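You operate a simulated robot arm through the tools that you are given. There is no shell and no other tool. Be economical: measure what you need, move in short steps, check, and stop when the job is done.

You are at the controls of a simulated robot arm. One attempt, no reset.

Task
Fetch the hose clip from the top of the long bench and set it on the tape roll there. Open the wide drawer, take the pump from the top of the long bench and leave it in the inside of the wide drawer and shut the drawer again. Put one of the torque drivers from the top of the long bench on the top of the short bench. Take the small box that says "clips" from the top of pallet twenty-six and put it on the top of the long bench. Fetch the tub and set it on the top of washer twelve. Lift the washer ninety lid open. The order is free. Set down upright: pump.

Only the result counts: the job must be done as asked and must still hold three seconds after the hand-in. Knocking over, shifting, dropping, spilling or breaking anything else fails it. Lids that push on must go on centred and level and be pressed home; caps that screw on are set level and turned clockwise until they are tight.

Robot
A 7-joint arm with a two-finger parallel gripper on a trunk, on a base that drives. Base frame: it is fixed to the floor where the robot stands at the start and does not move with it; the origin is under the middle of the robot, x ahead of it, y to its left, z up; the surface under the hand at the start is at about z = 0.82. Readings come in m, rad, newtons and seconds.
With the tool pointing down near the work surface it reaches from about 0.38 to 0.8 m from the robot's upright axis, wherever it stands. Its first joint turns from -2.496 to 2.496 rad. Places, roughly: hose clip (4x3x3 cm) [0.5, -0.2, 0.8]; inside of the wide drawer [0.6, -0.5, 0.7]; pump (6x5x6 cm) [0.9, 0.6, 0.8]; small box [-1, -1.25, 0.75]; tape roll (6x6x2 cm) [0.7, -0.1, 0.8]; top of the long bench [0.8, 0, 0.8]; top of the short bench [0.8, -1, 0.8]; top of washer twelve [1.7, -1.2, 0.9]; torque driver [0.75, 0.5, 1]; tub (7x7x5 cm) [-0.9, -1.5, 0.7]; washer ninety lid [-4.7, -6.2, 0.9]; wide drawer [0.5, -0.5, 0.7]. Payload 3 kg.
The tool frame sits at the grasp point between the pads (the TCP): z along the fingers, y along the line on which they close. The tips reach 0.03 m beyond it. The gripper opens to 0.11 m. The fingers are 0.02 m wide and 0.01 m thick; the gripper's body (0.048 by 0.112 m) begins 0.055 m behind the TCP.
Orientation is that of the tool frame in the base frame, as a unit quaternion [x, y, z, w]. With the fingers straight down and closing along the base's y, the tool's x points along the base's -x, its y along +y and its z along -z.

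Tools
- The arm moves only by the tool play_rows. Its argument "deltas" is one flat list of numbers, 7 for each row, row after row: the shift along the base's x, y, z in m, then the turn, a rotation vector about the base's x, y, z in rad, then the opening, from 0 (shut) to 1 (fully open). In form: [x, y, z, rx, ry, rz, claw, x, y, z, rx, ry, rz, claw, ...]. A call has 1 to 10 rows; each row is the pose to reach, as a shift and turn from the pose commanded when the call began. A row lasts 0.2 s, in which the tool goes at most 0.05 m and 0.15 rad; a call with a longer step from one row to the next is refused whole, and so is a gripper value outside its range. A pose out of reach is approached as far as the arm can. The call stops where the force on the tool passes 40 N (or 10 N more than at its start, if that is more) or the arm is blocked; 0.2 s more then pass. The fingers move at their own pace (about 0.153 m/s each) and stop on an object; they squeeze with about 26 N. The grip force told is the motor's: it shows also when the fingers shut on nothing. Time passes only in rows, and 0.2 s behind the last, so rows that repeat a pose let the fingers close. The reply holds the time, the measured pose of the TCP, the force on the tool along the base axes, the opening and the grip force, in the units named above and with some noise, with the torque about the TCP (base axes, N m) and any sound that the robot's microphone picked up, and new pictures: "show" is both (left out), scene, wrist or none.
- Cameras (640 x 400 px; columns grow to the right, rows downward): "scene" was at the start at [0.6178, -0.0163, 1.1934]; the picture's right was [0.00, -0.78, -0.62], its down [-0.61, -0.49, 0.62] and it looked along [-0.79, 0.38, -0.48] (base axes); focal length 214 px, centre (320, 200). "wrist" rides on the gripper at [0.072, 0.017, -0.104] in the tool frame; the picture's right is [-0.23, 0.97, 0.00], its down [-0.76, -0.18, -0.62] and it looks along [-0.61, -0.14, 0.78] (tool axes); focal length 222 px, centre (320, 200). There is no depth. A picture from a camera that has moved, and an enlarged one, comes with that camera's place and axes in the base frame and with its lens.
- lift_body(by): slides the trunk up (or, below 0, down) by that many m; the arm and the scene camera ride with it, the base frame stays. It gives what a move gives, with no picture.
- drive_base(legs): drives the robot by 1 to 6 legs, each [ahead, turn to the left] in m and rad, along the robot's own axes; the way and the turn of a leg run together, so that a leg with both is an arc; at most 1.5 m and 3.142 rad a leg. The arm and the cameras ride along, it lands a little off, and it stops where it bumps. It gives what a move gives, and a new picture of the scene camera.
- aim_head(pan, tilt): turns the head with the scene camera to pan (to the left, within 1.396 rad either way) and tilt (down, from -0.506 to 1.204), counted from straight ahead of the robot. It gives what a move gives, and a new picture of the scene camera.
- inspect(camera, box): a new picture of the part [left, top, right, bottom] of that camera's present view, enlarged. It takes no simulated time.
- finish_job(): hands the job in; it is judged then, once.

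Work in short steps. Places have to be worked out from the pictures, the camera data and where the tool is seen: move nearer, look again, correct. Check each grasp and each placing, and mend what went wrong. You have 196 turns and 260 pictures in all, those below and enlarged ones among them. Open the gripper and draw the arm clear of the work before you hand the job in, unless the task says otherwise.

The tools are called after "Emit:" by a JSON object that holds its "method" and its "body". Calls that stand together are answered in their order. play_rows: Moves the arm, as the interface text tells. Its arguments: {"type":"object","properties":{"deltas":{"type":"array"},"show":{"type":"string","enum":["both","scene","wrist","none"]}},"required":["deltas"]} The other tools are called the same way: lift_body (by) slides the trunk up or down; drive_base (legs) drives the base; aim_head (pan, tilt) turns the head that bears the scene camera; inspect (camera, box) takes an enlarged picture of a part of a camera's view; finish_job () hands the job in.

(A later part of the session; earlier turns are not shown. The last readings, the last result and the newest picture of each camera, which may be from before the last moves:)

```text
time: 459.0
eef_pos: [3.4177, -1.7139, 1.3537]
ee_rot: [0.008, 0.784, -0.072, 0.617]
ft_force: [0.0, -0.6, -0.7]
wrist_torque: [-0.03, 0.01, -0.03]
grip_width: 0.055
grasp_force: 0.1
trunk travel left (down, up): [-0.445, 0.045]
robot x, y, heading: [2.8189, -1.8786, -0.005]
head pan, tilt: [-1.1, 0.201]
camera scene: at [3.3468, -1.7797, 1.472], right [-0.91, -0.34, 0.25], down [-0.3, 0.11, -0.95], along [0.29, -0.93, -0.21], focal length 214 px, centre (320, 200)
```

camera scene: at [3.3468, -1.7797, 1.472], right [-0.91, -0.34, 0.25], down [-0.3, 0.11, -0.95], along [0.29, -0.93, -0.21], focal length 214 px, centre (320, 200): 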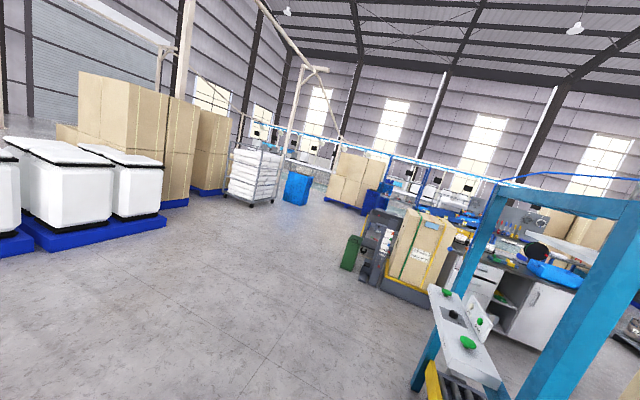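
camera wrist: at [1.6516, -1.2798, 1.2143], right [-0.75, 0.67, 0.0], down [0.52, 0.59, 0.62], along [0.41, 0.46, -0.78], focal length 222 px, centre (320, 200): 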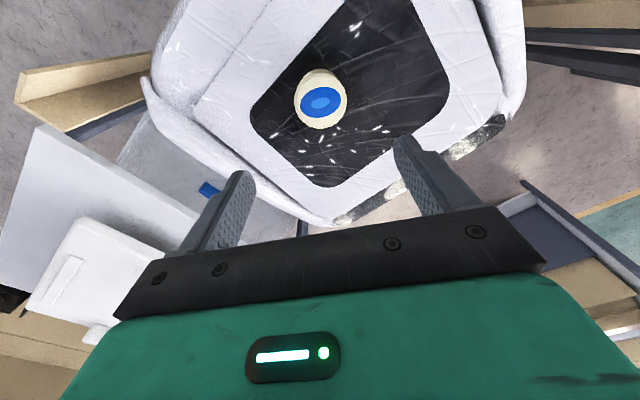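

Open floor leads south past the blue frame (leg near x 2.7). I go to x about 3.5 and then south.

Emit:
{"method": "drive_base", "body": {"legs": [[0.7, 0], [0, -0.5], [0, -0.5], [0, -0.56], [1.5, 0], [0.8, 0]]}}

Emit:
{"method": "aim_head", "body": {"pan": -1.1, "tilt": 0.1}}

```text
time: 466.2
eef_pos: [3.9445, -2.3244, 1.3535]
ee_rot: [0.405, 0.672, -0.373, 0.495]
ft_force: [-0.6, 0.0, 0.7]
wrist_torque: [0.07, 0.0, 0.07]
grip_width: 0.0549
grasp_force: 0.1
trunk travel left (down, up): [-0.445, 0.045]
robot x, y, heading: [3.5435, -1.8625, -1.066]
head pan, tilt: [-1.1, 0.201]
stopped in leg 4: the robot was blocked; the commanded pose is now the measured one
camera scene: at [3.8543, -2.2948, 1.4724], right [-0.74, 0.63, 0.25], down [-0.05, 0.32, -0.95], along [-0.67, -0.71, -0.21], focal length 214 px, centre (320, 200)
```

scene: 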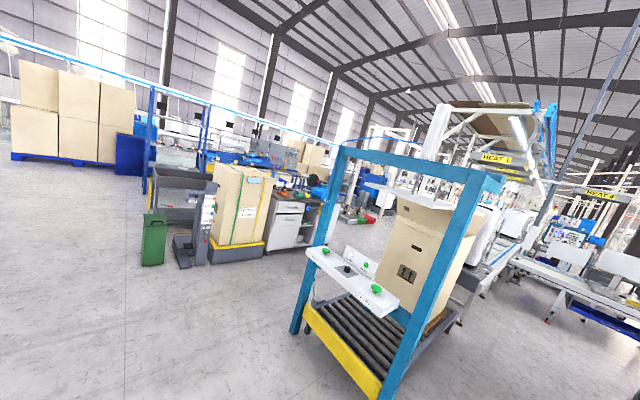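

```text
time: 466.9
eef_pos: [3.9453, -2.3236, 1.3546]
ee_rot: [0.405, 0.672, -0.374, 0.495]
ft_force: [1.1, -0.6, 0.6]
wrist_torque: [-0.02, 0.0, -0.01]
grip_width: 0.0552
grasp_force: 0.0
trunk travel left (down, up): [-0.445, 0.045]
robot x, y, heading: [3.5422, -1.8671, -1.064]
head pan, tilt: [-1.1, 0.099]
camera scene: at [3.8576, -2.2953, 1.4816], right [-0.74, 0.63, 0.25], down [-0.12, 0.25, -0.96], along [-0.67, -0.74, -0.11], focal length 214 px, centre (320, 200)
```

scene: 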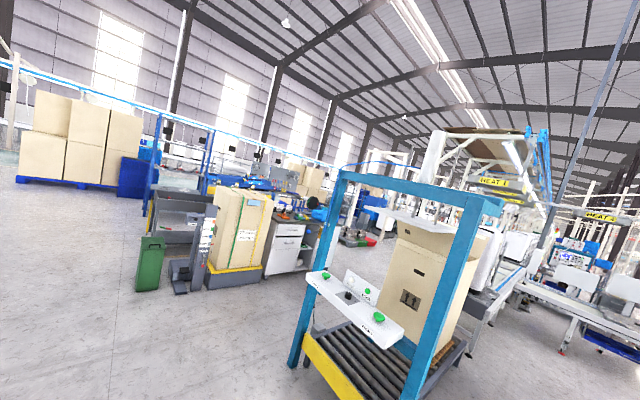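

A corridor about 1.1 m wide runs west between the roller table and the strapping station, near y -3.95. I drive south to it.

Emit:
{"method": "drive_base", "body": {"legs": [[0, -0.5], [1.5, 0], [0.58, 0]]}}

Emit:
{"method": "drive_base", "body": {"legs": [[0, -0.6], [0, -0.5]]}}

```text
time: 478.8
eef_pos: [3.6908, -4.5658, 1.3544]
ee_rot: [0.558, 0.55, -0.485, 0.387]
ft_force: [0.4, 0.4, 0.3]
wrist_torque: [-0.02, 0.02, -0.03]
grip_width: 0.055
grasp_force: 0.1
trunk travel left (down, up): [-0.445, 0.045]
robot x, y, heading: [3.5566, -3.9665, -1.568]
head pan, tilt: [-1.1, 0.099]
camera scene: at [3.6283, -4.4993, 1.4816], right [-0.35, 0.9, 0.25], down [0.02, 0.27, -0.96], along [-0.94, -0.33, -0.11], focal length 214 px, centre (320, 200)
```

scene: 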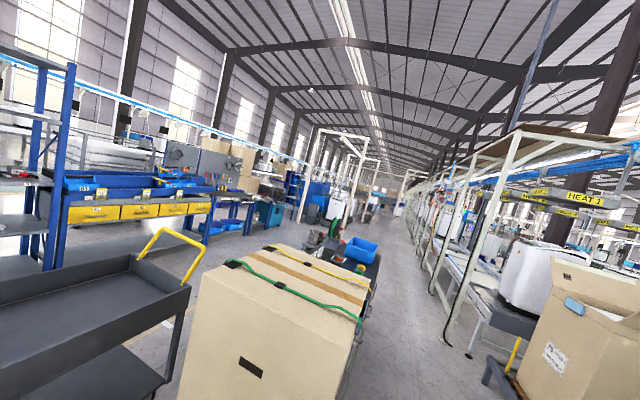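

```text
time: 482.4
eef_pos: [3.0876, -4.3676, 1.3561]
ee_rot: [0.763, 0.181, -0.615, 0.079]
ft_force: [0.0, 1.4, 0.3]
wrist_torque: [-0.01, 0.0, 0.05]
grip_width: 0.055
grasp_force: 0.0
trunk travel left (down, up): [-0.445, 0.045]
robot x, y, heading: [3.569, -4.0017, -2.667]
head pan, tilt: [-1.1, 0.099]
stopped in leg 2: the robot was blocked; the commanded pose is now the measured one
camera scene: at [3.1195, -4.2805, 1.4833], right [0.64, 0.72, 0.25], down [0.25, 0.11, -0.96], along [-0.73, 0.68, -0.11], focal length 214 px, centre (320, 200)
```

scene: 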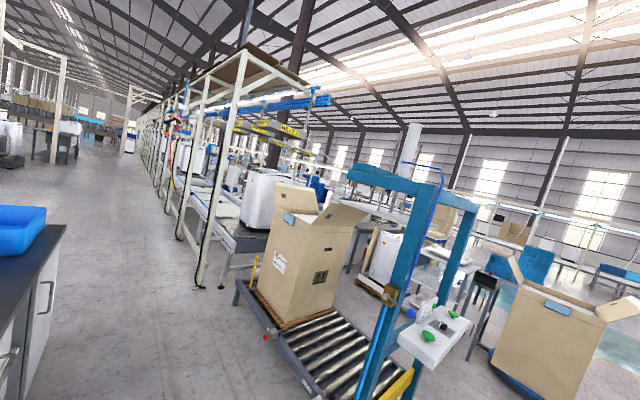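

The south aisle runs clear to the west. I finish turning and drive into it, edging slightly north of the strapping station.

Emit:
{"method": "drive_base", "body": {"legs": [[0, -0.57]]}}

Emit:
{"method": "aim_head", "body": {"pan": 0.1, "tilt": 0.2}}

```text
time: 484.4
eef_pos: [2.9678, -4.047, 1.355]
ee_rot: [0.783, -0.043, -0.612, -0.098]
ft_force: [0.3, 0.7, 0.6]
wrist_torque: [0.04, -0.04, 0.03]
grip_width: 0.0552
grasp_force: 0.1
trunk travel left (down, up): [-0.445, 0.045]
robot x, y, heading: [3.5694, -4.0216, 3.046]
head pan, tilt: [-1.1, 0.099]
camera scene: at [3.0426, -3.9919, 1.4831], right [0.93, 0.26, 0.25], down [0.27, -0.04, -0.96], along [-0.24, 0.96, -0.11], focal length 214 px, centre (320, 200)
```

scene: 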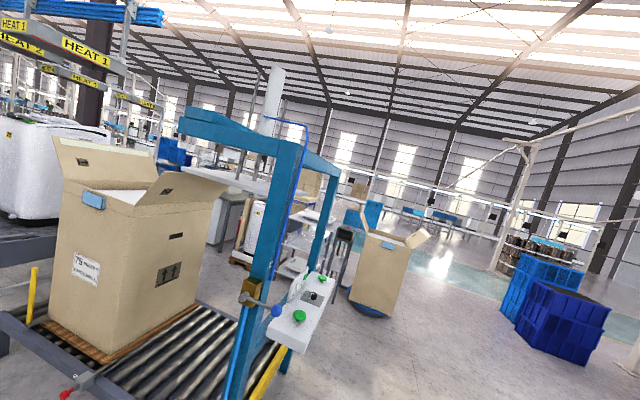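

```text
time: 485.8
eef_pos: [2.9705, -4.0485, 1.3559]
ee_rot: [0.783, -0.043, -0.613, -0.098]
ft_force: [-0.3, 0.0, 0.0]
wrist_torque: [-0.01, -0.02, -0.02]
grip_width: 0.055
grasp_force: 0.0
trunk travel left (down, up): [-0.445, 0.045]
robot x, y, heading: [3.5701, -4.0207, 3.048]
head pan, tilt: [0.099, 0.201]
camera scene: at [2.9794, -4.0702, 1.4535], right [0.09, 0.99, 0.08], down [0.43, 0.03, -0.9], along [-0.9, 0.12, -0.43], focal length 214 px, centre (320, 200)
```

scene: 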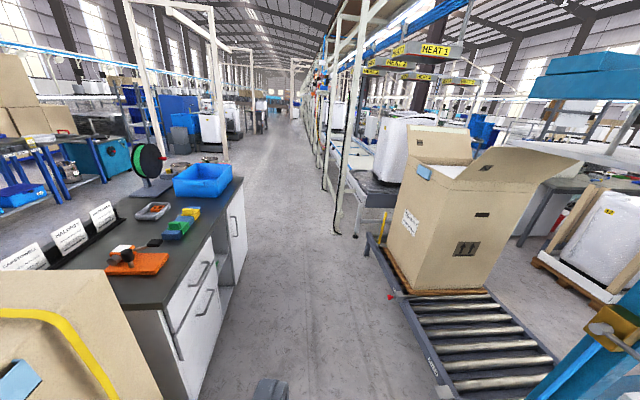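

The lane spans y -4.5 to -3.55, so I align to due west at y -4.02 and drive on.

Emit:
{"method": "drive_base", "body": {"legs": [[0, 0.093], [1.5, 0], [1.5, 0], [1.5, 0]]}}

```text
time: 507.9
eef_pos: [-1.5321, -4.0411, 1.3562]
ee_rot: [0.784, -0.011, -0.616, -0.073]
ft_force: [-0.2, 0.0, -0.1]
wrist_torque: [-0.01, -0.01, 0.0]
grip_width: 0.055
grasp_force: 0.1
trunk travel left (down, up): [-0.445, 0.045]
robot x, y, heading: [-0.9362, -3.9698, 3.125]
head pan, tilt: [0.099, 0.201]
camera scene: at [-1.5188, -4.0633, 1.4535], right [0.01, 1.0, 0.08], down [0.43, 0.07, -0.9], along [-0.9, 0.04, -0.43], focal length 214 px, centre (320, 200)
```

scene: 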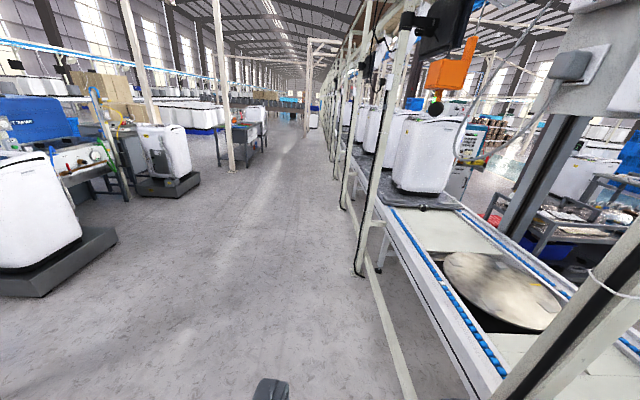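

A washer on the left stands near (-4.6, -6.2). I enlarge it.

Emit:
{"method": "inspect", "body": {"camera": "scene", "box": [0, 90, 260, 250]}}

```text
2.46 times, centred on (130, 170) of scene
camera zoom: at [-1.5188, -4.0633, 1.4535], right [0.01, 1.0, 0.08], down [0.43, 0.07, -0.9], along [-0.9, 0.04, -0.43], focal length 528 px, centre (788, 274)
```

zoom: 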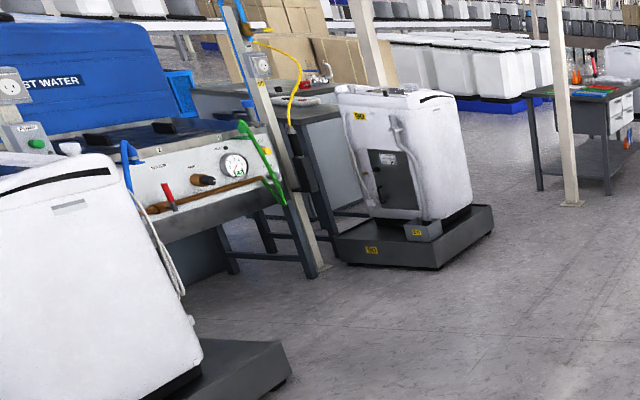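

It is washer 90, with its back (hose side) facing east. I drive closer to see its top and front.

Emit:
{"method": "drive_base", "body": {"legs": [[1.5, 0], [1.5, 0]]}}

Emit:
{"method": "aim_head", "body": {"pan": 0.9, "tilt": 0.3}}

```text
time: 522.4
eef_pos: [-4.5609, -4.0195, 1.3573]
ee_rot: [0.784, -0.009, -0.616, -0.072]
ft_force: [-0.5, -0.4, 0.1]
wrist_torque: [-0.05, 0.03, 0.01]
grip_width: 0.0552
grasp_force: 0.0
trunk travel left (down, up): [-0.445, 0.045]
robot x, y, heading: [-3.9639, -3.9411, 3.13]
head pan, tilt: [0.099, 0.201]
camera scene: at [-4.5473, -4.041, 1.454], right [0.01, 1.0, 0.08], down [0.43, 0.07, -0.9], along [-0.9, 0.04, -0.43], focal length 214 px, centre (320, 200)
```

scene: 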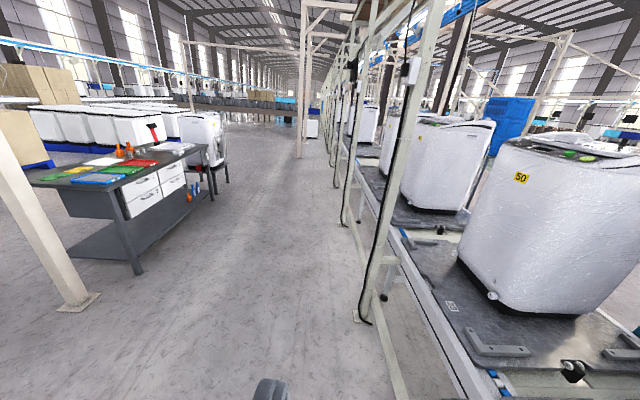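

```text
time: 523.6
eef_pos: [-4.561, -4.0194, 1.357]
ee_rot: [0.785, -0.01, -0.616, -0.073]
ft_force: [-0.6, 0.1, -0.1]
wrist_torque: [0.0, 0.01, -0.02]
grip_width: 0.0553
grasp_force: 0.0
trunk travel left (down, up): [-0.445, 0.045]
robot x, y, heading: [-3.9614, -3.9444, 3.13]
head pan, tilt: [0.901, 0.3]
camera scene: at [-4.5183, -4.1078, 1.447], right [-0.69, 0.71, -0.12], down [0.43, 0.28, -0.86], along [-0.58, -0.64, -0.5], focal length 214 px, centre (320, 200)
```

scene: 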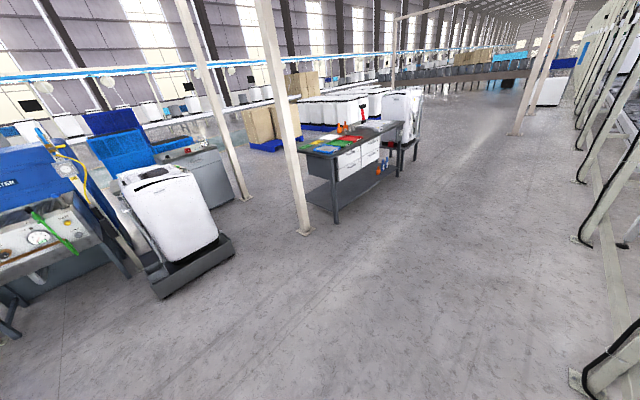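

The washer stands about (-4.67, -6.12), turned slightly. I drive to stand north of it and turn to face it.

Emit:
{"method": "drive_base", "body": {"legs": [[0.6, 0], [0, 0.55], [0, 0.5]]}}

Emit:
{"method": "aim_head", "body": {"pan": 0.2, "tilt": 0.3}}

```text
time: 530.0
eef_pos: [-4.8027, -4.4889, 1.3588]
ee_rot: [0.685, 0.382, -0.57, 0.244]
ft_force: [-0.5, 1.0, -0.1]
wrist_torque: [0.01, -0.03, 0.07]
grip_width: 0.0547
grasp_force: 0.0
trunk travel left (down, up): [-0.445, 0.045]
robot x, y, heading: [-4.5594, -3.9433, -2.108]
head pan, tilt: [0.901, 0.3]
camera scene: at [-4.7056, -4.4982, 1.4475], right [-0.96, -0.24, -0.12], down [-0.02, 0.51, -0.86], along [0.26, -0.83, -0.5], focal length 214 px, centre (320, 200)
```

scene: 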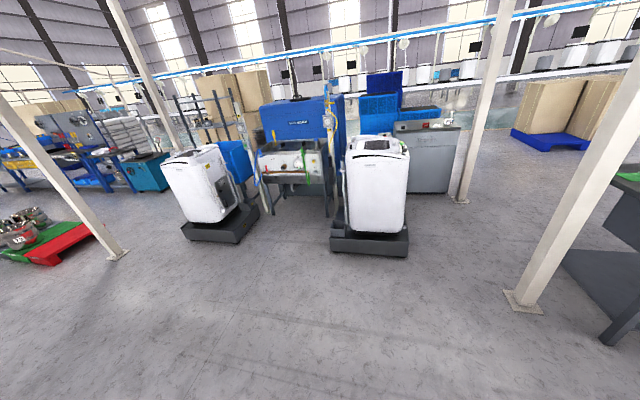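

```text
time: 531.0
eef_pos: [-4.8019, -4.4913, 1.3576]
ee_rot: [0.685, 0.382, -0.57, 0.244]
ft_force: [0.4, -0.1, 0.1]
wrist_torque: [-0.02, 0.0, -0.02]
grip_width: 0.0551
grasp_force: 0.1
trunk travel left (down, up): [-0.445, 0.045]
robot x, y, heading: [-4.5618, -3.9373, -2.111]
head pan, tilt: [0.201, 0.3]
camera scene: at [-4.7688, -4.4931, 1.4454], right [-0.9, 0.42, 0.05], down [0.18, 0.49, -0.85], along [-0.39, -0.76, -0.52], focal length 214 px, centre (320, 200)
```

scene: 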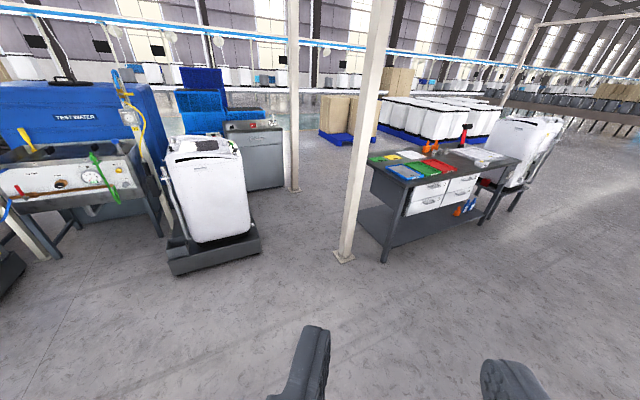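

I enlarge the washer's top.

Emit:
{"method": "inspect", "body": {"camera": "scene", "box": [140, 110, 290, 290]}}

```text
2.22 times, centred on (215, 200) of scene
camera zoom: at [-4.7688, -4.4931, 1.4454], right [-0.9, 0.42, 0.05], down [0.18, 0.49, -0.85], along [-0.39, -0.76, -0.52], focal length 477 px, centre (553, 200)
```

zoom: 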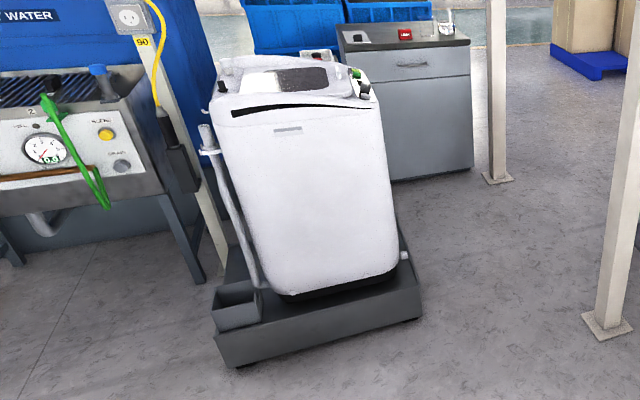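

The front, with a dark slit under the lid's front lip, faces roughly north. I approach it.

Emit:
{"method": "drive_base", "body": {"legs": [[0, 0.42], [1.15, 0]]}}

Emit:
{"method": "aim_head", "body": {"pan": 0.1, "tilt": 0.7}}

```text
time: 538.1
eef_pos: [-4.6989, -5.6774, 1.3573]
ee_rot: [0.592, 0.515, -0.508, 0.355]
ft_force: [-0.3, 0.1, -0.6]
wrist_torque: [0.02, 0.01, -0.02]
grip_width: 0.0549
grasp_force: 0.2
trunk travel left (down, up): [-0.445, 0.045]
robot x, y, heading: [-4.7025, -5.0785, -1.692]
head pan, tilt: [0.201, 0.3]
camera scene: at [-4.6671, -5.6655, 1.4452], right [-1.0, 0.02, 0.05], down [-0.03, 0.52, -0.85], along [-0.05, -0.85, -0.52], focal length 214 px, centre (320, 200)
```

scene: 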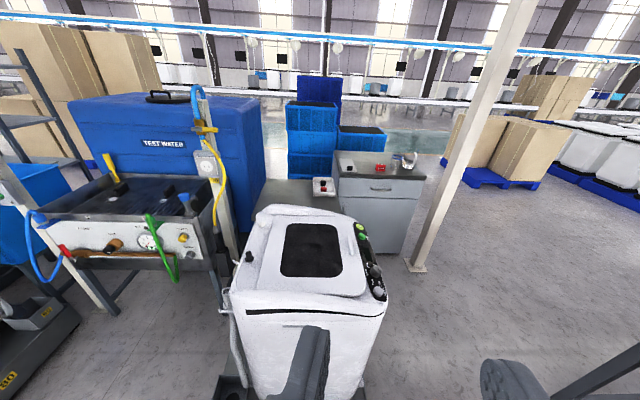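

```text
time: 539.0
eef_pos: [-4.6986, -5.6766, 1.3589]
ee_rot: [0.592, 0.514, -0.508, 0.356]
ft_force: [0.5, -0.5, -0.5]
wrist_torque: [-0.02, 0.0, 0.03]
grip_width: 0.055
grasp_force: 0.0
trunk travel left (down, up): [-0.445, 0.045]
robot x, y, heading: [-4.7027, -5.0721, -1.693]
head pan, tilt: [0.099, 0.7]
camera scene: at [-4.6769, -5.6476, 1.4136], right [-0.99, 0.12, 0.08], down [0.05, 0.81, -0.59], along [-0.13, -0.58, -0.81], focal length 214 px, centre (320, 200)
```

scene: 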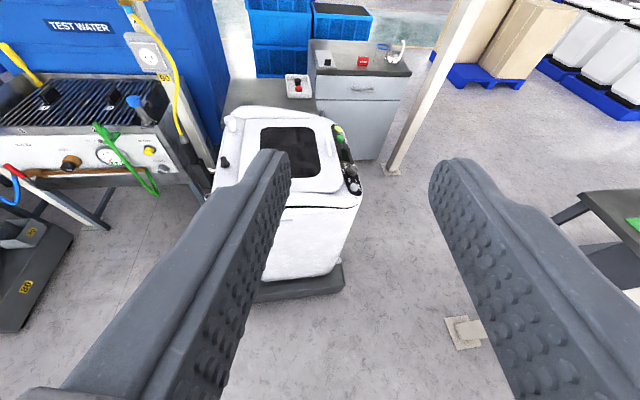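

I enlarge the lid to find its hinge and lip.

Emit:
{"method": "inspect", "body": {"camera": "scene", "box": [200, 90, 380, 220]}}

```text
3.08 times, centred on (290, 155) of scene
camera zoom: at [-4.6769, -5.6476, 1.4136], right [-0.99, 0.12, 0.08], down [0.05, 0.81, -0.59], along [-0.13, -0.58, -0.81], focal length 660 px, centre (412, 338)
```

zoom: 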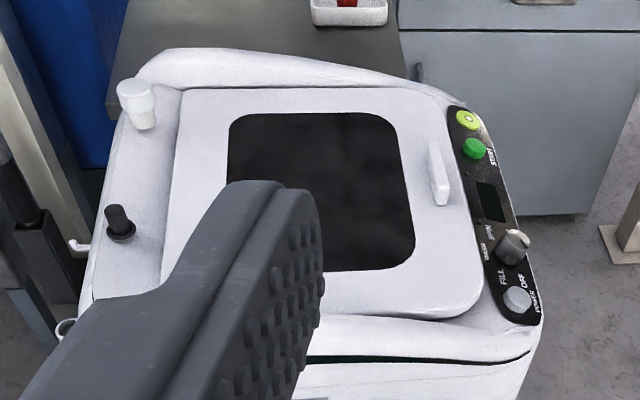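

The lid is axis-aligned: hinge along x about -4.515 (east), grip bar on top at about (-4.82, -6.25) on the west side. I'll grip the bar from the north and swing it up and over east. First I drive closer.

Emit:
{"method": "drive_base", "body": {"legs": [[0.36, 0]]}}

Emit:
{"method": "play_rows", "body": {"deltas": [0, 0.02, -0.03, 0.1, -0.03, 0.08, 0.5, 0, 0.04, -0.06, 0.2, -0.06, 0.16, 0.5, -0.03, 0.05, -0.1, 0.293, -0.1, 0.244, 0.5, -0.06, 0.05, -0.14, 0.293, -0.1, 0.244, 0.5, -0.06, 0.05, -0.14, 0.293, -0.1, 0.244, 0.5]}}

```text
time: 541.3
eef_pos: [-4.7445, -6.0356, 1.3577]
ee_rot: [0.593, 0.514, -0.508, 0.355]
ft_force: [0.3, 0.9, 0.4]
wrist_torque: [0.01, -0.02, 0.05]
grip_width: 0.0551
grasp_force: 0.1
trunk travel left (down, up): [-0.445, 0.045]
robot x, y, heading: [-4.7499, -5.4357, -1.7]
head pan, tilt: [0.099, 0.7]
camera scene: at [-4.7229, -6.0071, 1.4135], right [-0.99, 0.12, 0.08], down [0.05, 0.81, -0.59], along [-0.14, -0.58, -0.81], focal length 214 px, centre (320, 200)
```

scene: 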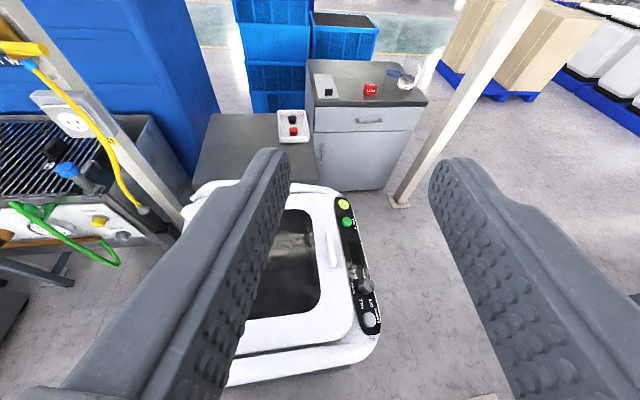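

```text
refused: row 3 steps farther than a row can; nothing moved
```

Two views put the bar's top at about (-4.815, -6.206, 0.94). I redo the orientation change with smaller steps.

Emit:
{"method": "play_rows", "body": {"deltas": [0, 0.015, -0.03, 0.09, -0.03, 0.075, 0.5, -0.01, 0.03, -0.06, 0.18, -0.06, 0.15, 0.5, -0.02, 0.045, -0.09, 0.27, -0.09, 0.225, 0.5, -0.04, 0.055, -0.12, 0.293, -0.1, 0.244, 0.5, -0.06, 0.055, -0.14, 0.293, -0.1, 0.244, 0.5, -0.06, 0.055, -0.14, 0.293, -0.1, 0.244, 0.5]}}

```text
time: 542.7
eef_pos: [-4.8004, -5.996, 1.2284]
ee_rot: [0.596, 0.634, -0.35, 0.348]
ft_force: [-0.2, 0.4, 0.7]
wrist_torque: [0.01, 0.01, -0.03]
grip_width: 0.0551
grasp_force: 0.0
out of reach, approached as far as the arm can: row 4, 5, 6
trunk travel left (down, up): [-0.445, 0.045]
robot x, y, heading: [-4.744, -5.436, -1.692]
head pan, tilt: [0.099, 0.7]
camera scene: at [-4.7914, -5.9808, 1.2928], right [-0.99, -0.13, -0.02], down [-0.12, 0.94, -0.33], along [0.06, -0.32, -0.95], focal length 214 px, centre (320, 200)
camera wrist: at [-4.7906, -5.8685, 1.2186], right [0.98, -0.07, 0.17], down [-0.16, 0.14, 0.98], along [-0.09, -0.99, 0.12], focal length 222 px, centre (320, 200)
```

scene: 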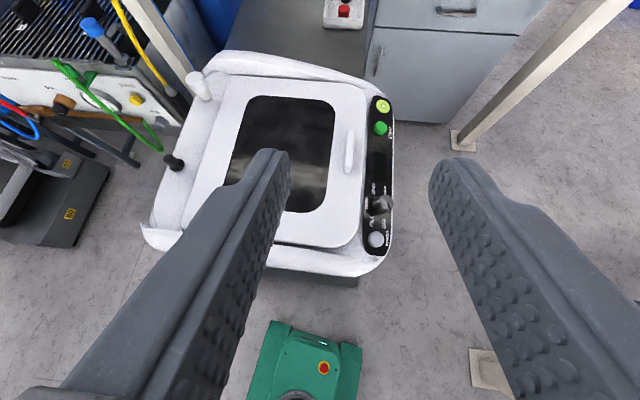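
wrist: 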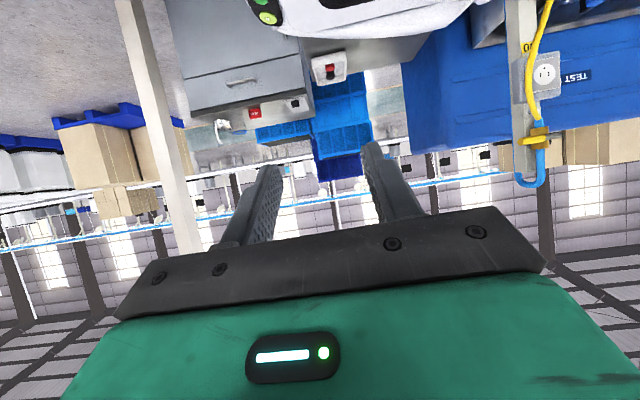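

Pitch is now as wanted. I enlarge the handle area to measure it.

Emit:
{"method": "inspect", "body": {"camera": "scene", "box": [290, 90, 420, 270]}}

```text
2.22 times, centred on (355, 180) of scene
camera zoom: at [-4.7914, -5.9808, 1.2928], right [-0.99, -0.13, -0.02], down [-0.12, 0.94, -0.33], along [0.06, -0.32, -0.95], focal length 477 px, centre (242, 244)
```

zoom: 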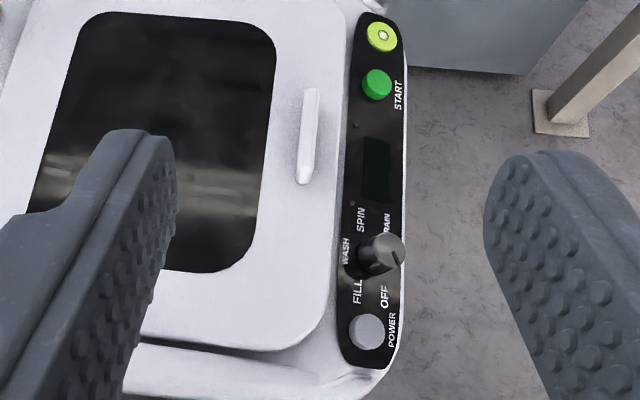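

The bar is about 1.2 cm wide and 3 cm high, x -4.811, y -6.174 to -6.250, on a lid surface at z about 0.906. I move to a pre-grasp point just north of and above it.

Emit:
{"method": "play_rows", "body": {"deltas": [-0.003, -0.02, -0.04, 0, 0, 0, 0.36, -0.006, -0.04, -0.08, 0, 0, 0, 0.36, -0.01, -0.06, -0.12, 0, 0, 0, 0.36, -0.011, -0.08, -0.16, 0, 0, 0, 0.36, -0.011, -0.095, -0.2, 0, 0, 0, 0.36, -0.011, -0.108, -0.236, 0, 0, 0, 0.36, -0.011, -0.108, -0.236, 0, 0, 0, 0.36]}}

Emit:
{"method": "inspect", "body": {"camera": "wrist", "box": [220, 60, 420, 220]}}

```text
time: 544.3
eef_pos: [-4.8136, -6.1037, 0.9933]
ee_rot: [0.596, 0.632, -0.351, 0.349]
ft_force: [-1.0, -1.2, -0.2]
wrist_torque: [0.01, 0.01, 0.01]
grip_width: 0.0398
grasp_force: 0.0
trunk travel left (down, up): [-0.445, 0.045]
robot x, y, heading: [-4.7442, -5.4365, -1.698]
head pan, tilt: [0.099, 0.7]
camera scene: at [-4.8035, -6.089, 1.0561], right [-0.99, -0.13, -0.02], down [-0.11, 0.94, -0.33], along [0.06, -0.32, -0.94], focal length 214 px, centre (320, 200)
camera wrist: at [-4.8024, -5.9769, 0.9815], right [0.98, -0.07, 0.17], down [-0.16, 0.14, 0.98], along [-0.09, -0.99, 0.13], focal length 222 px, centre (320, 200)
```

scene: 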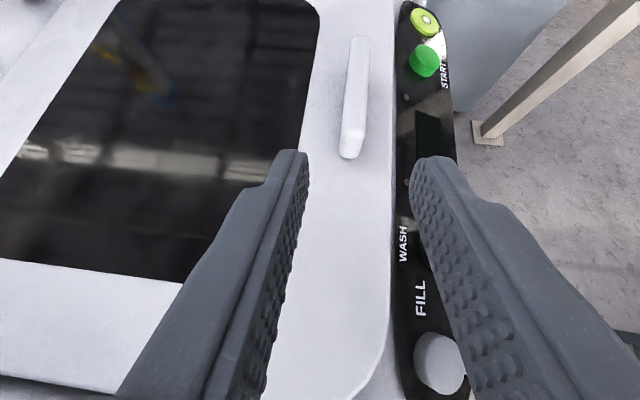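
wrist: 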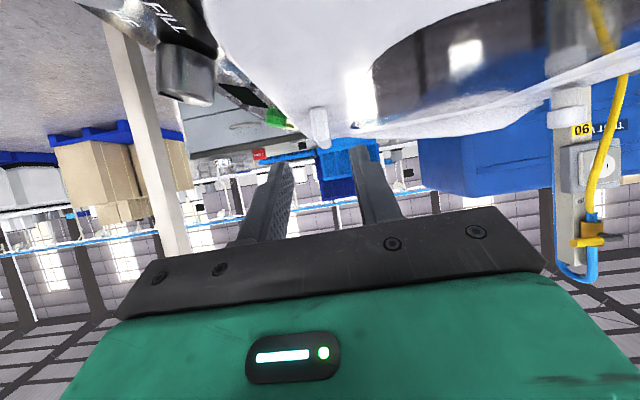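

```text
2.50 times, centred on (320, 140) of wrist
camera zoom: at [-4.8024, -5.9769, 0.9815], right [0.98, -0.07, 0.17], down [-0.16, 0.14, 0.98], along [-0.09, -0.99, 0.13], focal length 555 px, centre (320, 350)
```

zoom: 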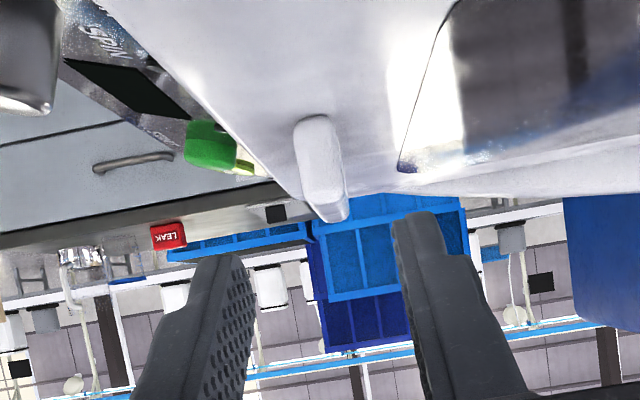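

From close up, the bar's near end is at (-4.811, -6.17) with its top at z about 0.953 and the lid surface about 0.93. I slide in over it.

Emit:
{"method": "play_rows", "body": {"deltas": [0.001, -0.025, -0.011, 0, 0, 0, 0.36, 0.002, -0.05, -0.022, 0, 0, 0, 0.36, 0.002, -0.07, -0.031, 0, 0, 0, 0.36, 0.002, -0.085, -0.038, 0, 0, 0, 0.36, 0.002, -0.085, -0.038, 0, 0, 0, 0.36]}}

```text
time: 545.3
eef_pos: [-4.8111, -6.1824, 0.9596]
ee_rot: [0.596, 0.632, -0.352, 0.349]
ft_force: [1.8, 14.6, 30.4]
wrist_torque: [4.98, -0.23, -0.16]
grip_width: 0.0394
grasp_force: 0.1
trunk travel left (down, up): [-0.445, 0.045]
robot x, y, heading: [-4.7474, -5.433, -1.698]
head pan, tilt: [0.099, 0.7]
stopped in row 4: the force on the tool passed its limit at 46 N (the readings are from after the stop); the commanded pose is now the measured one
camera scene: at [-4.8019, -6.1678, 1.0243], right [-0.99, -0.13, -0.02], down [-0.11, 0.94, -0.33], along [0.06, -0.33, -0.94], focal length 214 px, centre (320, 200)
camera wrist: at [-4.8008, -6.0559, 0.9495], right [0.98, -0.07, 0.17], down [-0.16, 0.14, 0.98], along [-0.1, -0.99, 0.13], focal length 222 px, centre (320, 200)
```

scene: 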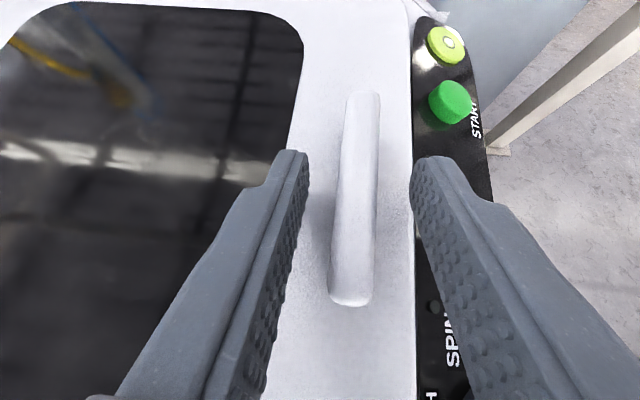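
wrist: 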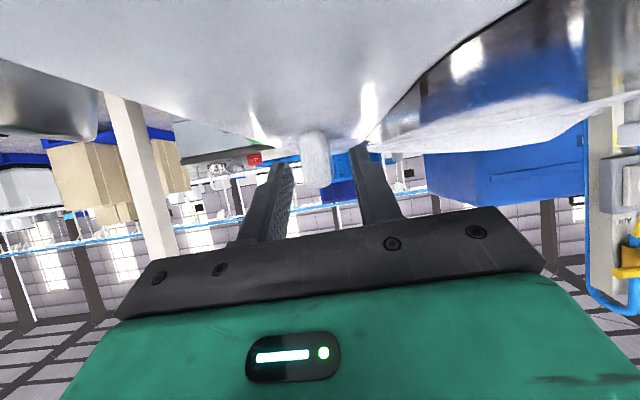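

The torque shows the wrist camera housing touched the washer's front rim. I back off, pitch 15° steeper to lift it, and come in again.

Emit:
{"method": "play_rows", "body": {"deltas": [0, 0.02, 0.03, 0, 0, 0, 0.36, 0, 0.03, 0.06, 0.13, 0, 0, 0.36, 0, 0.03, 0.06, 0.26, 0, 0, 0.36, 0, 0.015, 0.04, 0.26, 0, 0, 0.36, 0, 0.0, 0.02, 0.26, 0, 0, 0.36, 0, -0.01, 0.008, 0.26, 0, 0, 0.36, 0, -0.012, 0.004, 0.26, 0, 0, 0.36]}}

```text
time: 546.9
eef_pos: [-4.8118, -6.1973, 0.9616]
ee_rot: [0.636, 0.673, -0.265, 0.268]
ft_force: [0.6, 0.1, 0.1]
wrist_torque: [0.01, 0.0, -0.01]
grip_width: 0.0396
grasp_force: 0.0
trunk travel left (down, up): [-0.445, 0.045]
robot x, y, heading: [-4.7455, -5.4334, -1.699]
head pan, tilt: [0.099, 0.7]
camera scene: at [-4.8021, -6.1992, 1.0273], right [-0.99, -0.12, -0.06], down [-0.11, 0.99, -0.08], along [0.06, -0.07, -1.0], focal length 214 px, centre (320, 200)
camera wrist: at [-4.801, -6.0721, 0.9838], right [0.98, -0.11, 0.14], down [-0.16, -0.12, 0.98], along [-0.09, -0.99, -0.13], focal length 222 px, centre (320, 200)
```

scene: 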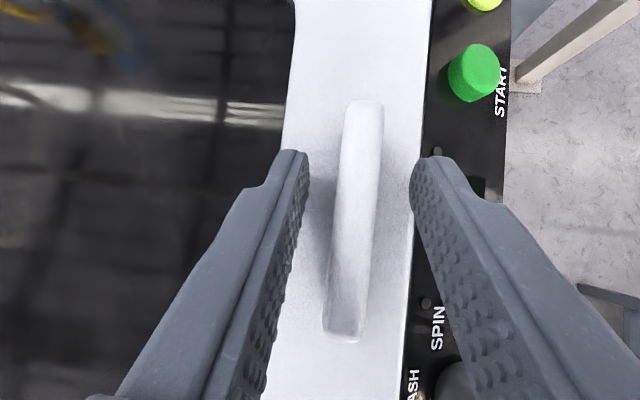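
wrist: 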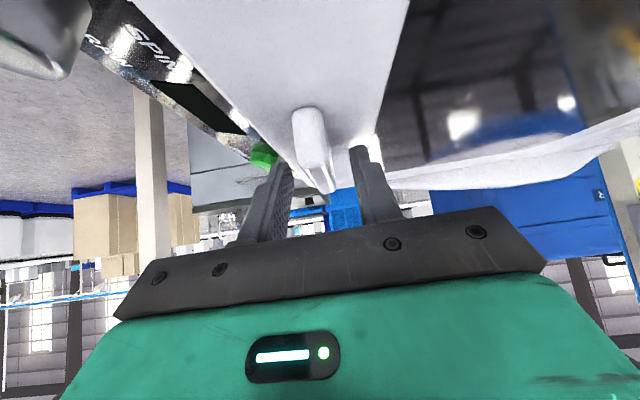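

The bar lies between the fingertips. I close on it.

Emit:
{"method": "play_rows", "body": {"deltas": [0, -0.004, -0.003, 0, 0, 0, 0.36, 0, -0.004, -0.003, 0, 0, 0, 0.0, 0, -0.004, -0.003, 0, 0, 0, 0.0, 0, -0.004, -0.003, 0, 0, 0, 0.0]}}

```text
time: 547.9
eef_pos: [-4.81, -6.1998, 0.9588]
ee_rot: [0.636, 0.673, -0.267, 0.268]
ft_force: [19.5, 4.2, 14.8]
wrist_torque: [0.01, 0.1, -0.9]
grip_width: 0.0149
grasp_force: 26.3
trunk travel left (down, up): [-0.445, 0.045]
robot x, y, heading: [-4.7445, -5.4302, -1.694]
head pan, tilt: [0.099, 0.7]
camera scene: at [-4.8002, -6.2021, 1.0262], right [-0.99, -0.12, -0.05], down [-0.12, 0.99, -0.08], along [0.06, -0.07, -1.0], focal length 214 px, centre (320, 200)
camera wrist: at [-4.7993, -6.0751, 0.9823], right [0.98, -0.11, 0.14], down [-0.16, -0.11, 0.98], along [-0.09, -0.99, -0.13], focal length 222 px, centre (320, 200)
```

scene: 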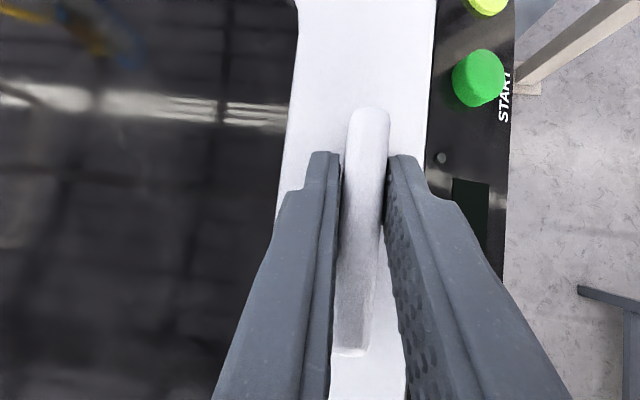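
wrist: 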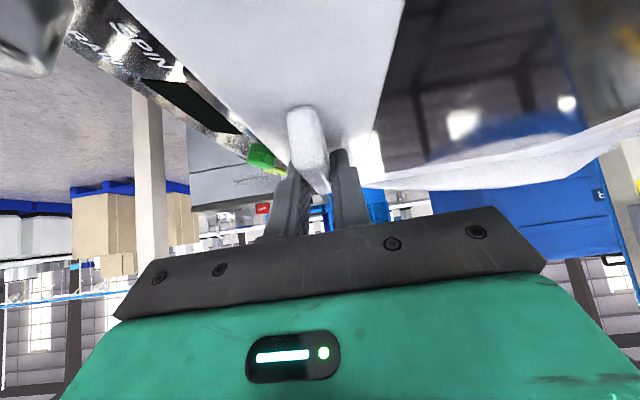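

The bar is gripped (15 mm). I begin lifting along the arc about the hinge, rotating with the lid, and watch the forces.

Emit:
{"method": "play_rows", "body": {"deltas": [0.003, 0, 0.004, 0, 0, 0, 0, 0.004, 0, 0.017, 0, 0.06, 0, 0, 0.008, 0, 0.035, 0, 0.12, 0, 0, 0.013, 0, 0.052, 0, 0.18, 0, 0, 0.019, 0, 0.069, 0, 0.24, 0, 0]}}

```text
time: 549.1
eef_pos: [-4.7952, -6.201, 1.0279]
ee_rot: [0.6, 0.699, -0.341, 0.187]
ft_force: [-15.0, 10.8, 3.0]
wrist_torque: [-0.93, 0.5, -0.99]
grip_width: 0.0149
grasp_force: 26.1
trunk travel left (down, up): [-0.445, 0.045]
robot x, y, heading: [-4.7459, -5.4358, -1.698]
head pan, tilt: [0.099, 0.7]
camera scene: at [-4.7701, -6.2021, 1.0901], right [-0.98, -0.12, 0.18], down [-0.13, 0.99, -0.05], along [-0.17, -0.07, -0.98], focal length 214 px, centre (320, 200)
camera wrist: at [-4.7787, -6.0751, 1.0469], right [0.99, -0.12, -0.09], down [0.08, -0.11, 0.99], along [-0.12, -0.99, -0.1], focal length 222 px, centre (320, 200)
```

scene: 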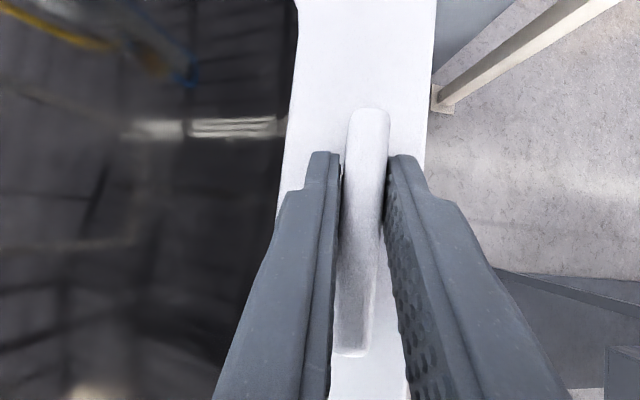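
wrist: 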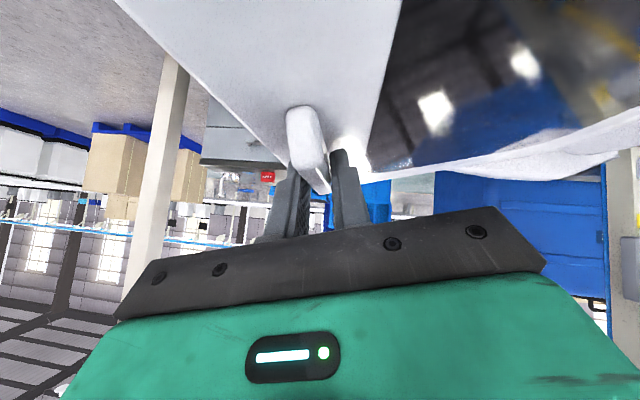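

The lid is rising. I continue along the arc with a slightly larger radius.

Emit:
{"method": "play_rows", "body": {"deltas": [0.003, 0, 0.016, 0, 0.06, 0, 0, 0.008, 0, 0.032, 0, 0.12, 0, 0, 0.016, 0, 0.047, 0, 0.18, 0, 0, 0.026, 0, 0.0623, 0, 0.24, 0, 0, 0.037, 0, 0.0765, 0, 0.3, 0, 0, 0.048, 0, 0.0903, 0, 0.36, 0, 0, 0.06, 0, 0.103, 0, 0.42, 0, 0, 0.073, 0, 0.1155, 0, 0.48, 0, 0], "show": "scene"}}

```text
time: 550.9
eef_pos: [-4.7187, -6.2021, 1.1428]
ee_rot: [0.501, 0.724, -0.473, 0.014]
ft_force: [6.3, 6.0, 0.0]
wrist_torque: [-0.92, 0.19, -0.47]
grip_width: 0.0156
grasp_force: 25.8
trunk travel left (down, up): [-0.445, 0.045]
robot x, y, heading: [-4.7478, -5.4312, -1.696]
head pan, tilt: [0.099, 0.7]
camera scene: at [-4.6691, -6.2025, 1.1863], right [-0.78, -0.12, 0.61], down [-0.14, 0.99, 0.02], along [-0.61, -0.07, -0.79], focal length 214 px, centre (320, 200)
```

scene: 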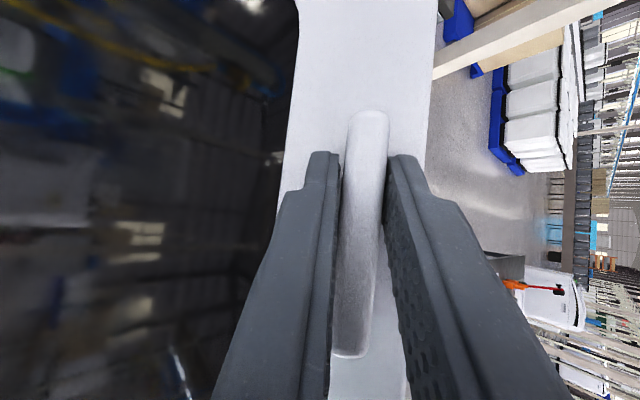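

The lid is at about 41° with low forces. I continue to about 75°.

Emit:
{"method": "play_rows", "body": {"deltas": [0.0135, 0, 0.0113, 0, 0.06, 0, 0, 0.0277, 0, 0.0221, 0, 0.12, 0, 0, 0.0425, 0, 0.0317, 0, 0.18, 0, 0, 0.0579, 0, 0.0406, 0, 0.24, 0, 0, 0.0738, 0, 0.0484, 0, 0.3, 0, 0, 0.09, 0, 0.0554, 0, 0.36, 0, 0, 0.1066, 0, 0.0612, 0, 0.42, 0, 0, 0.1236, 0, 0.0663, 0, 0.48, 0, 0, 0.141, 0, 0.07, 0, 0.54, 0, 0, 0.1584, 0, 0.073, 0, 0.6, 0, 0], "show": "scene"}}

```text
time: 553.1
eef_pos: [-4.561, -6.2012, 1.2157]
ee_rot: [0.339, 0.697, -0.599, -0.201]
ft_force: [1.2, 15.2, 1.0]
wrist_torque: [-0.9, 0.13, 0.31]
grip_width: 0.0159
grasp_force: 25.6
trunk travel left (down, up): [-0.445, 0.045]
robot x, y, heading: [-4.7487, -5.4342, -1.695]
head pan, tilt: [0.099, 0.7]
camera scene: at [-4.4958, -6.2024, 1.2231], right [-0.3, -0.12, 0.95], down [-0.1, 0.99, 0.09], along [-0.95, -0.07, -0.31], focal length 214 px, centre (320, 200)
```

scene: 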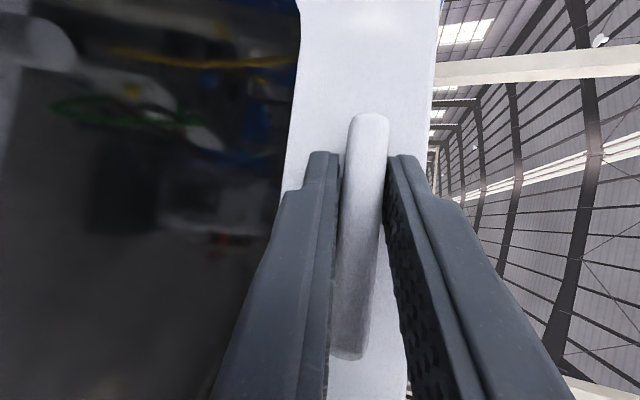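

At about 76° all is smooth. I carry it on past vertical until it meets its stop.

Emit:
{"method": "play_rows", "body": {"deltas": [0.0176, 0, 0.0018, 0, 0.06, 0, 0, 0.0353, 0, 0.0026, 0, 0.12, 0, 0, 0.053, 0, 0.0023, 0, 0.18, 0, 0, 0.0706, 0, 0.0009, 0, 0.24, 0, 0, 0.0882, 0, -0.0015, 0, 0.3, 0, 0, 0.1055, 0, -0.0051, 0, 0.36, 0, 0, 0.1226, 0, -0.0096, 0, 0.42, 0, 0], "show": "both"}}

```text
time: 554.7
eef_pos: [-4.4415, -6.2022, 1.2108]
ee_rot: [-0.209, -0.639, 0.658, 0.34]
ft_force: [-18.3, -13.5, 5.6]
wrist_torque: [-0.32, -0.48, 0.07]
grip_width: 0.0155
grasp_force: 26.6
trunk travel left (down, up): [-0.445, 0.045]
robot x, y, heading: [-4.7431, -5.4341, -1.702]
head pan, tilt: [0.099, 0.7]
camera scene: at [-4.3791, -6.205, 1.1906], right [0.11, -0.12, 0.99], down [-0.06, 0.99, 0.12], along [-0.99, -0.07, 0.1], focal length 214 px, centre (320, 200)
camera wrist: at [-4.4209, -6.0778, 1.1936], right [-0.02, -0.12, -0.99], down [0.99, -0.12, -0.01], along [-0.12, -0.99, 0.12], focal length 222 px, centre (320, 200)
```

scene: 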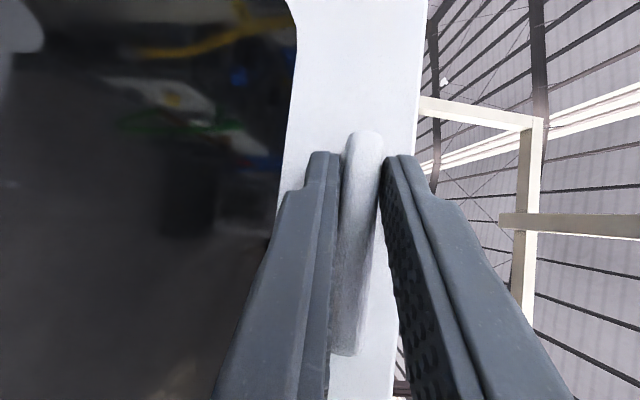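
wrist: 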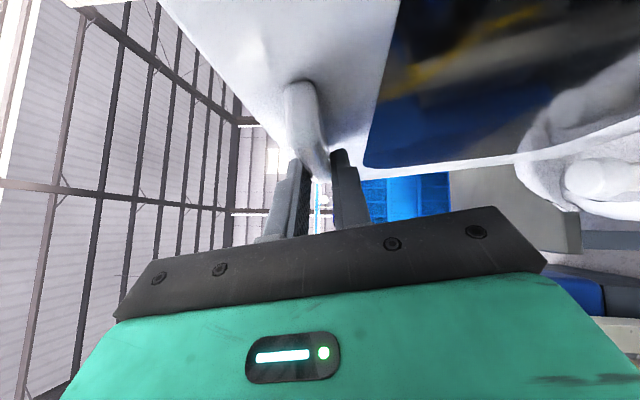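

The lid is past vertical (about 100°) and resistance begins. I ease a little further to find its stop.

Emit:
{"method": "play_rows", "body": {"deltas": [0.008, 0, -0.003, 0, 0.03, 0, 0, 0.0169, 0, -0.0056, 0, 0.06, 0, 0, 0.025, 0, -0.0085, 0, 0.09, 0, 0], "show": "none"}}

```text
time: 555.5
eef_pos: [-4.4251, -6.2019, 1.2041]
ee_rot: [-0.189, -0.625, 0.663, 0.365]
ft_force: [-20.1, 2.1, -20.2]
wrist_torque: [1.85, -3.06, -1.11]
grip_width: 0.0135
grasp_force: 21.7
trunk travel left (down, up): [-0.445, 0.045]
robot x, y, heading: [-4.7437, -5.4328, -1.697]
head pan, tilt: [0.099, 0.7]
stopped in row 3: the force on the tool passed its limit at 43 N (the readings are from after the stop); the commanded pose is now the measured one
```

The lid is at its stop. I relax slightly, open the fingers, and slide north off the bar.

Emit:
{"method": "play_rows", "body": {"deltas": [-0.003, 0, 0.001, 0, 0, 0, 0.0, -0.003, 0, 0.001, 0, 0, 0, 0.3, -0.003, 0, 0.001, 0, 0, 0, 0.36, -0.003, 0, 0.001, 0, 0, 0, 0.36, 0.002, 0.03, 0.0, 0, 0, 0, 0.36, 0.01, 0.07, 0.0, 0, 0, 0, 0.36, 0.015, 0.11, 0.0, 0, 0, 0, 0.36, 0.015, 0.15, 0.0, 0, 0, 0, 0.36], "show": "both"}}

```text
time: 557.3
eef_pos: [-4.4028, -6.0506, 1.2036]
ee_rot: [-0.184, -0.626, 0.666, 0.363]
ft_force: [0.5, -1.1, -0.3]
wrist_torque: [-0.05, 0.03, 0.01]
grip_width: 0.0394
grasp_force: 0.0
trunk travel left (down, up): [-0.445, 0.045]
robot x, y, heading: [-4.7461, -5.435, -1.698]
head pan, tilt: [0.099, 0.7]
camera scene: at [-4.3425, -6.0514, 1.1798], right [0.18, -0.11, 0.98], down [-0.05, 0.99, 0.12], along [-0.98, -0.07, 0.17], focal length 214 px, centre (320, 200)
camera wrist: at [-4.384, -5.9243, 1.1857], right [-0.09, -0.12, -0.99], down [0.99, -0.12, -0.08], along [-0.1, -0.99, 0.13], focal length 222 px, centre (320, 200)
```

scene: 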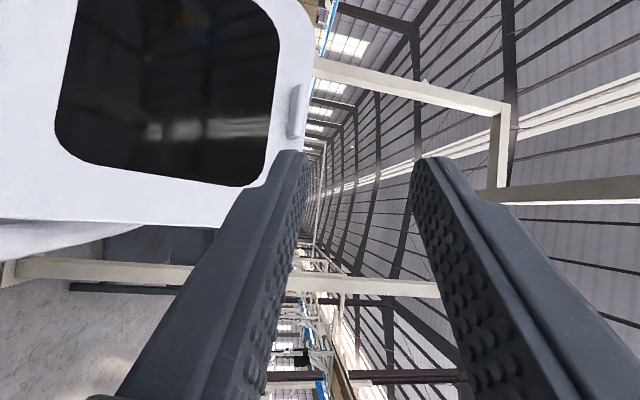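
wrist: 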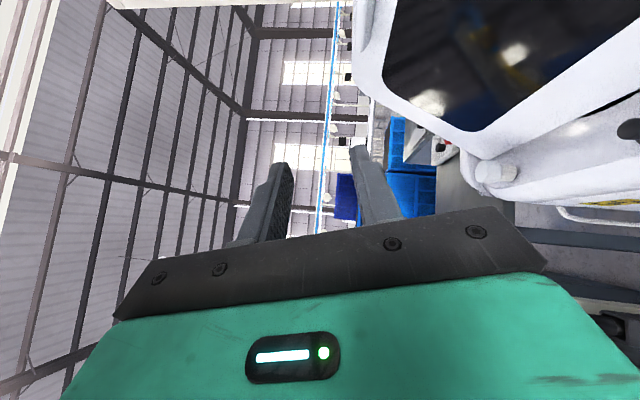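

The lid stays open. I draw the hand back north, unrolling it, to be clear of the work.

Emit:
{"method": "play_rows", "body": {"deltas": [0.0, 0.045, 0, 0, 0, 0, 0.36, -0.01, 0.09, 0, 0, -0.13, 0, 0.36, -0.03, 0.12, 0, 0, -0.27, 0, 0.36, -0.06, 0.14, 0, 0, -0.41, 0, 0.36, -0.09, 0.15, 0, 0, -0.55, 0, 0.36, -0.12, 0.15, 0, 0, -0.69, 0, 0.36, -0.15, 0.15, 0, 0, -0.83, 0, 0.36, -0.18, 0.15, 0, 0, -0.97, 0, 0.36, -0.21, 0.15, 0, 0, -1.11, 0, 0.36, -0.24, 0.15, 0.0, 0, -1.25, 0, 0.36], "show": "none"}}

Emit:
{"method": "play_rows", "body": {"deltas": [-0.03, 0.01, 0, 0, -0.14, 0, 0.36, -0.06, 0.02, 0, 0, -0.28, 0, 0.36, -0.08, 0.03, 0.02, 0, -0.42, 0, 0.36, -0.1, 0.04, 0.04, 0, -0.55, 0, 0.36, -0.1, 0.04, 0.04, 0, -0.55, 0, 0.36], "show": "none"}}

Emit:
{"method": "aim_head", "body": {"pan": 0.1, "tilt": 0.1}}

```text
time: 559.5
eef_pos: [-4.6416, -5.9004, 1.2047]
ee_rot: [0.54, 0.719, -0.432, 0.072]
ft_force: [0.7, -0.1, -0.2]
wrist_torque: [0.01, 0.04, -0.05]
grip_width: 0.0394
grasp_force: 0.0
trunk travel left (down, up): [-0.445, 0.045]
robot x, y, heading: [-4.7481, -5.4361, -1.697]
head pan, tilt: [0.099, 0.7]
```

```text
time: 560.7
eef_pos: [-4.744, -5.8877, 1.273]
ee_rot: [0.637, 0.672, -0.269, 0.265]
ft_force: [-1.4, 0.4, -0.9]
wrist_torque: [-0.03, -0.07, 0.02]
grip_width: 0.0398
grasp_force: 0.0
out of reach, approached as far as the arm can: row 1, 2, 3, 4, 5
trunk travel left (down, up): [-0.445, 0.045]
robot x, y, heading: [-4.7461, -5.4327, -1.698]
head pan, tilt: [0.099, 0.7]
```

```text
time: 561.7
eef_pos: [-4.7411, -5.8893, 1.2718]
ee_rot: [0.637, 0.672, -0.269, 0.263]
ft_force: [-0.7, 0.3, 0.2]
wrist_torque: [-0.01, 0.02, 0.01]
grip_width: 0.0393
grasp_force: 0.0
trunk travel left (down, up): [-0.445, 0.045]
robot x, y, heading: [-4.7481, -5.4355, -1.7]
head pan, tilt: [0.099, 0.099]
camera scene: at [-4.7283, -5.935, 1.3705], right [-0.99, -0.11, -0.05], down [-0.06, 0.78, -0.62], along [0.11, -0.61, -0.78], focal length 214 px, centre (320, 200)
```

scene: 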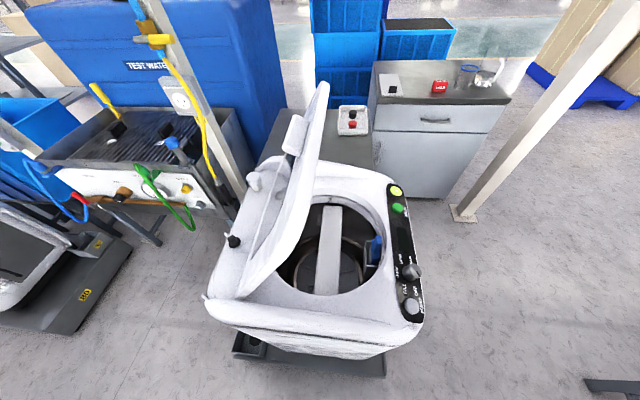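

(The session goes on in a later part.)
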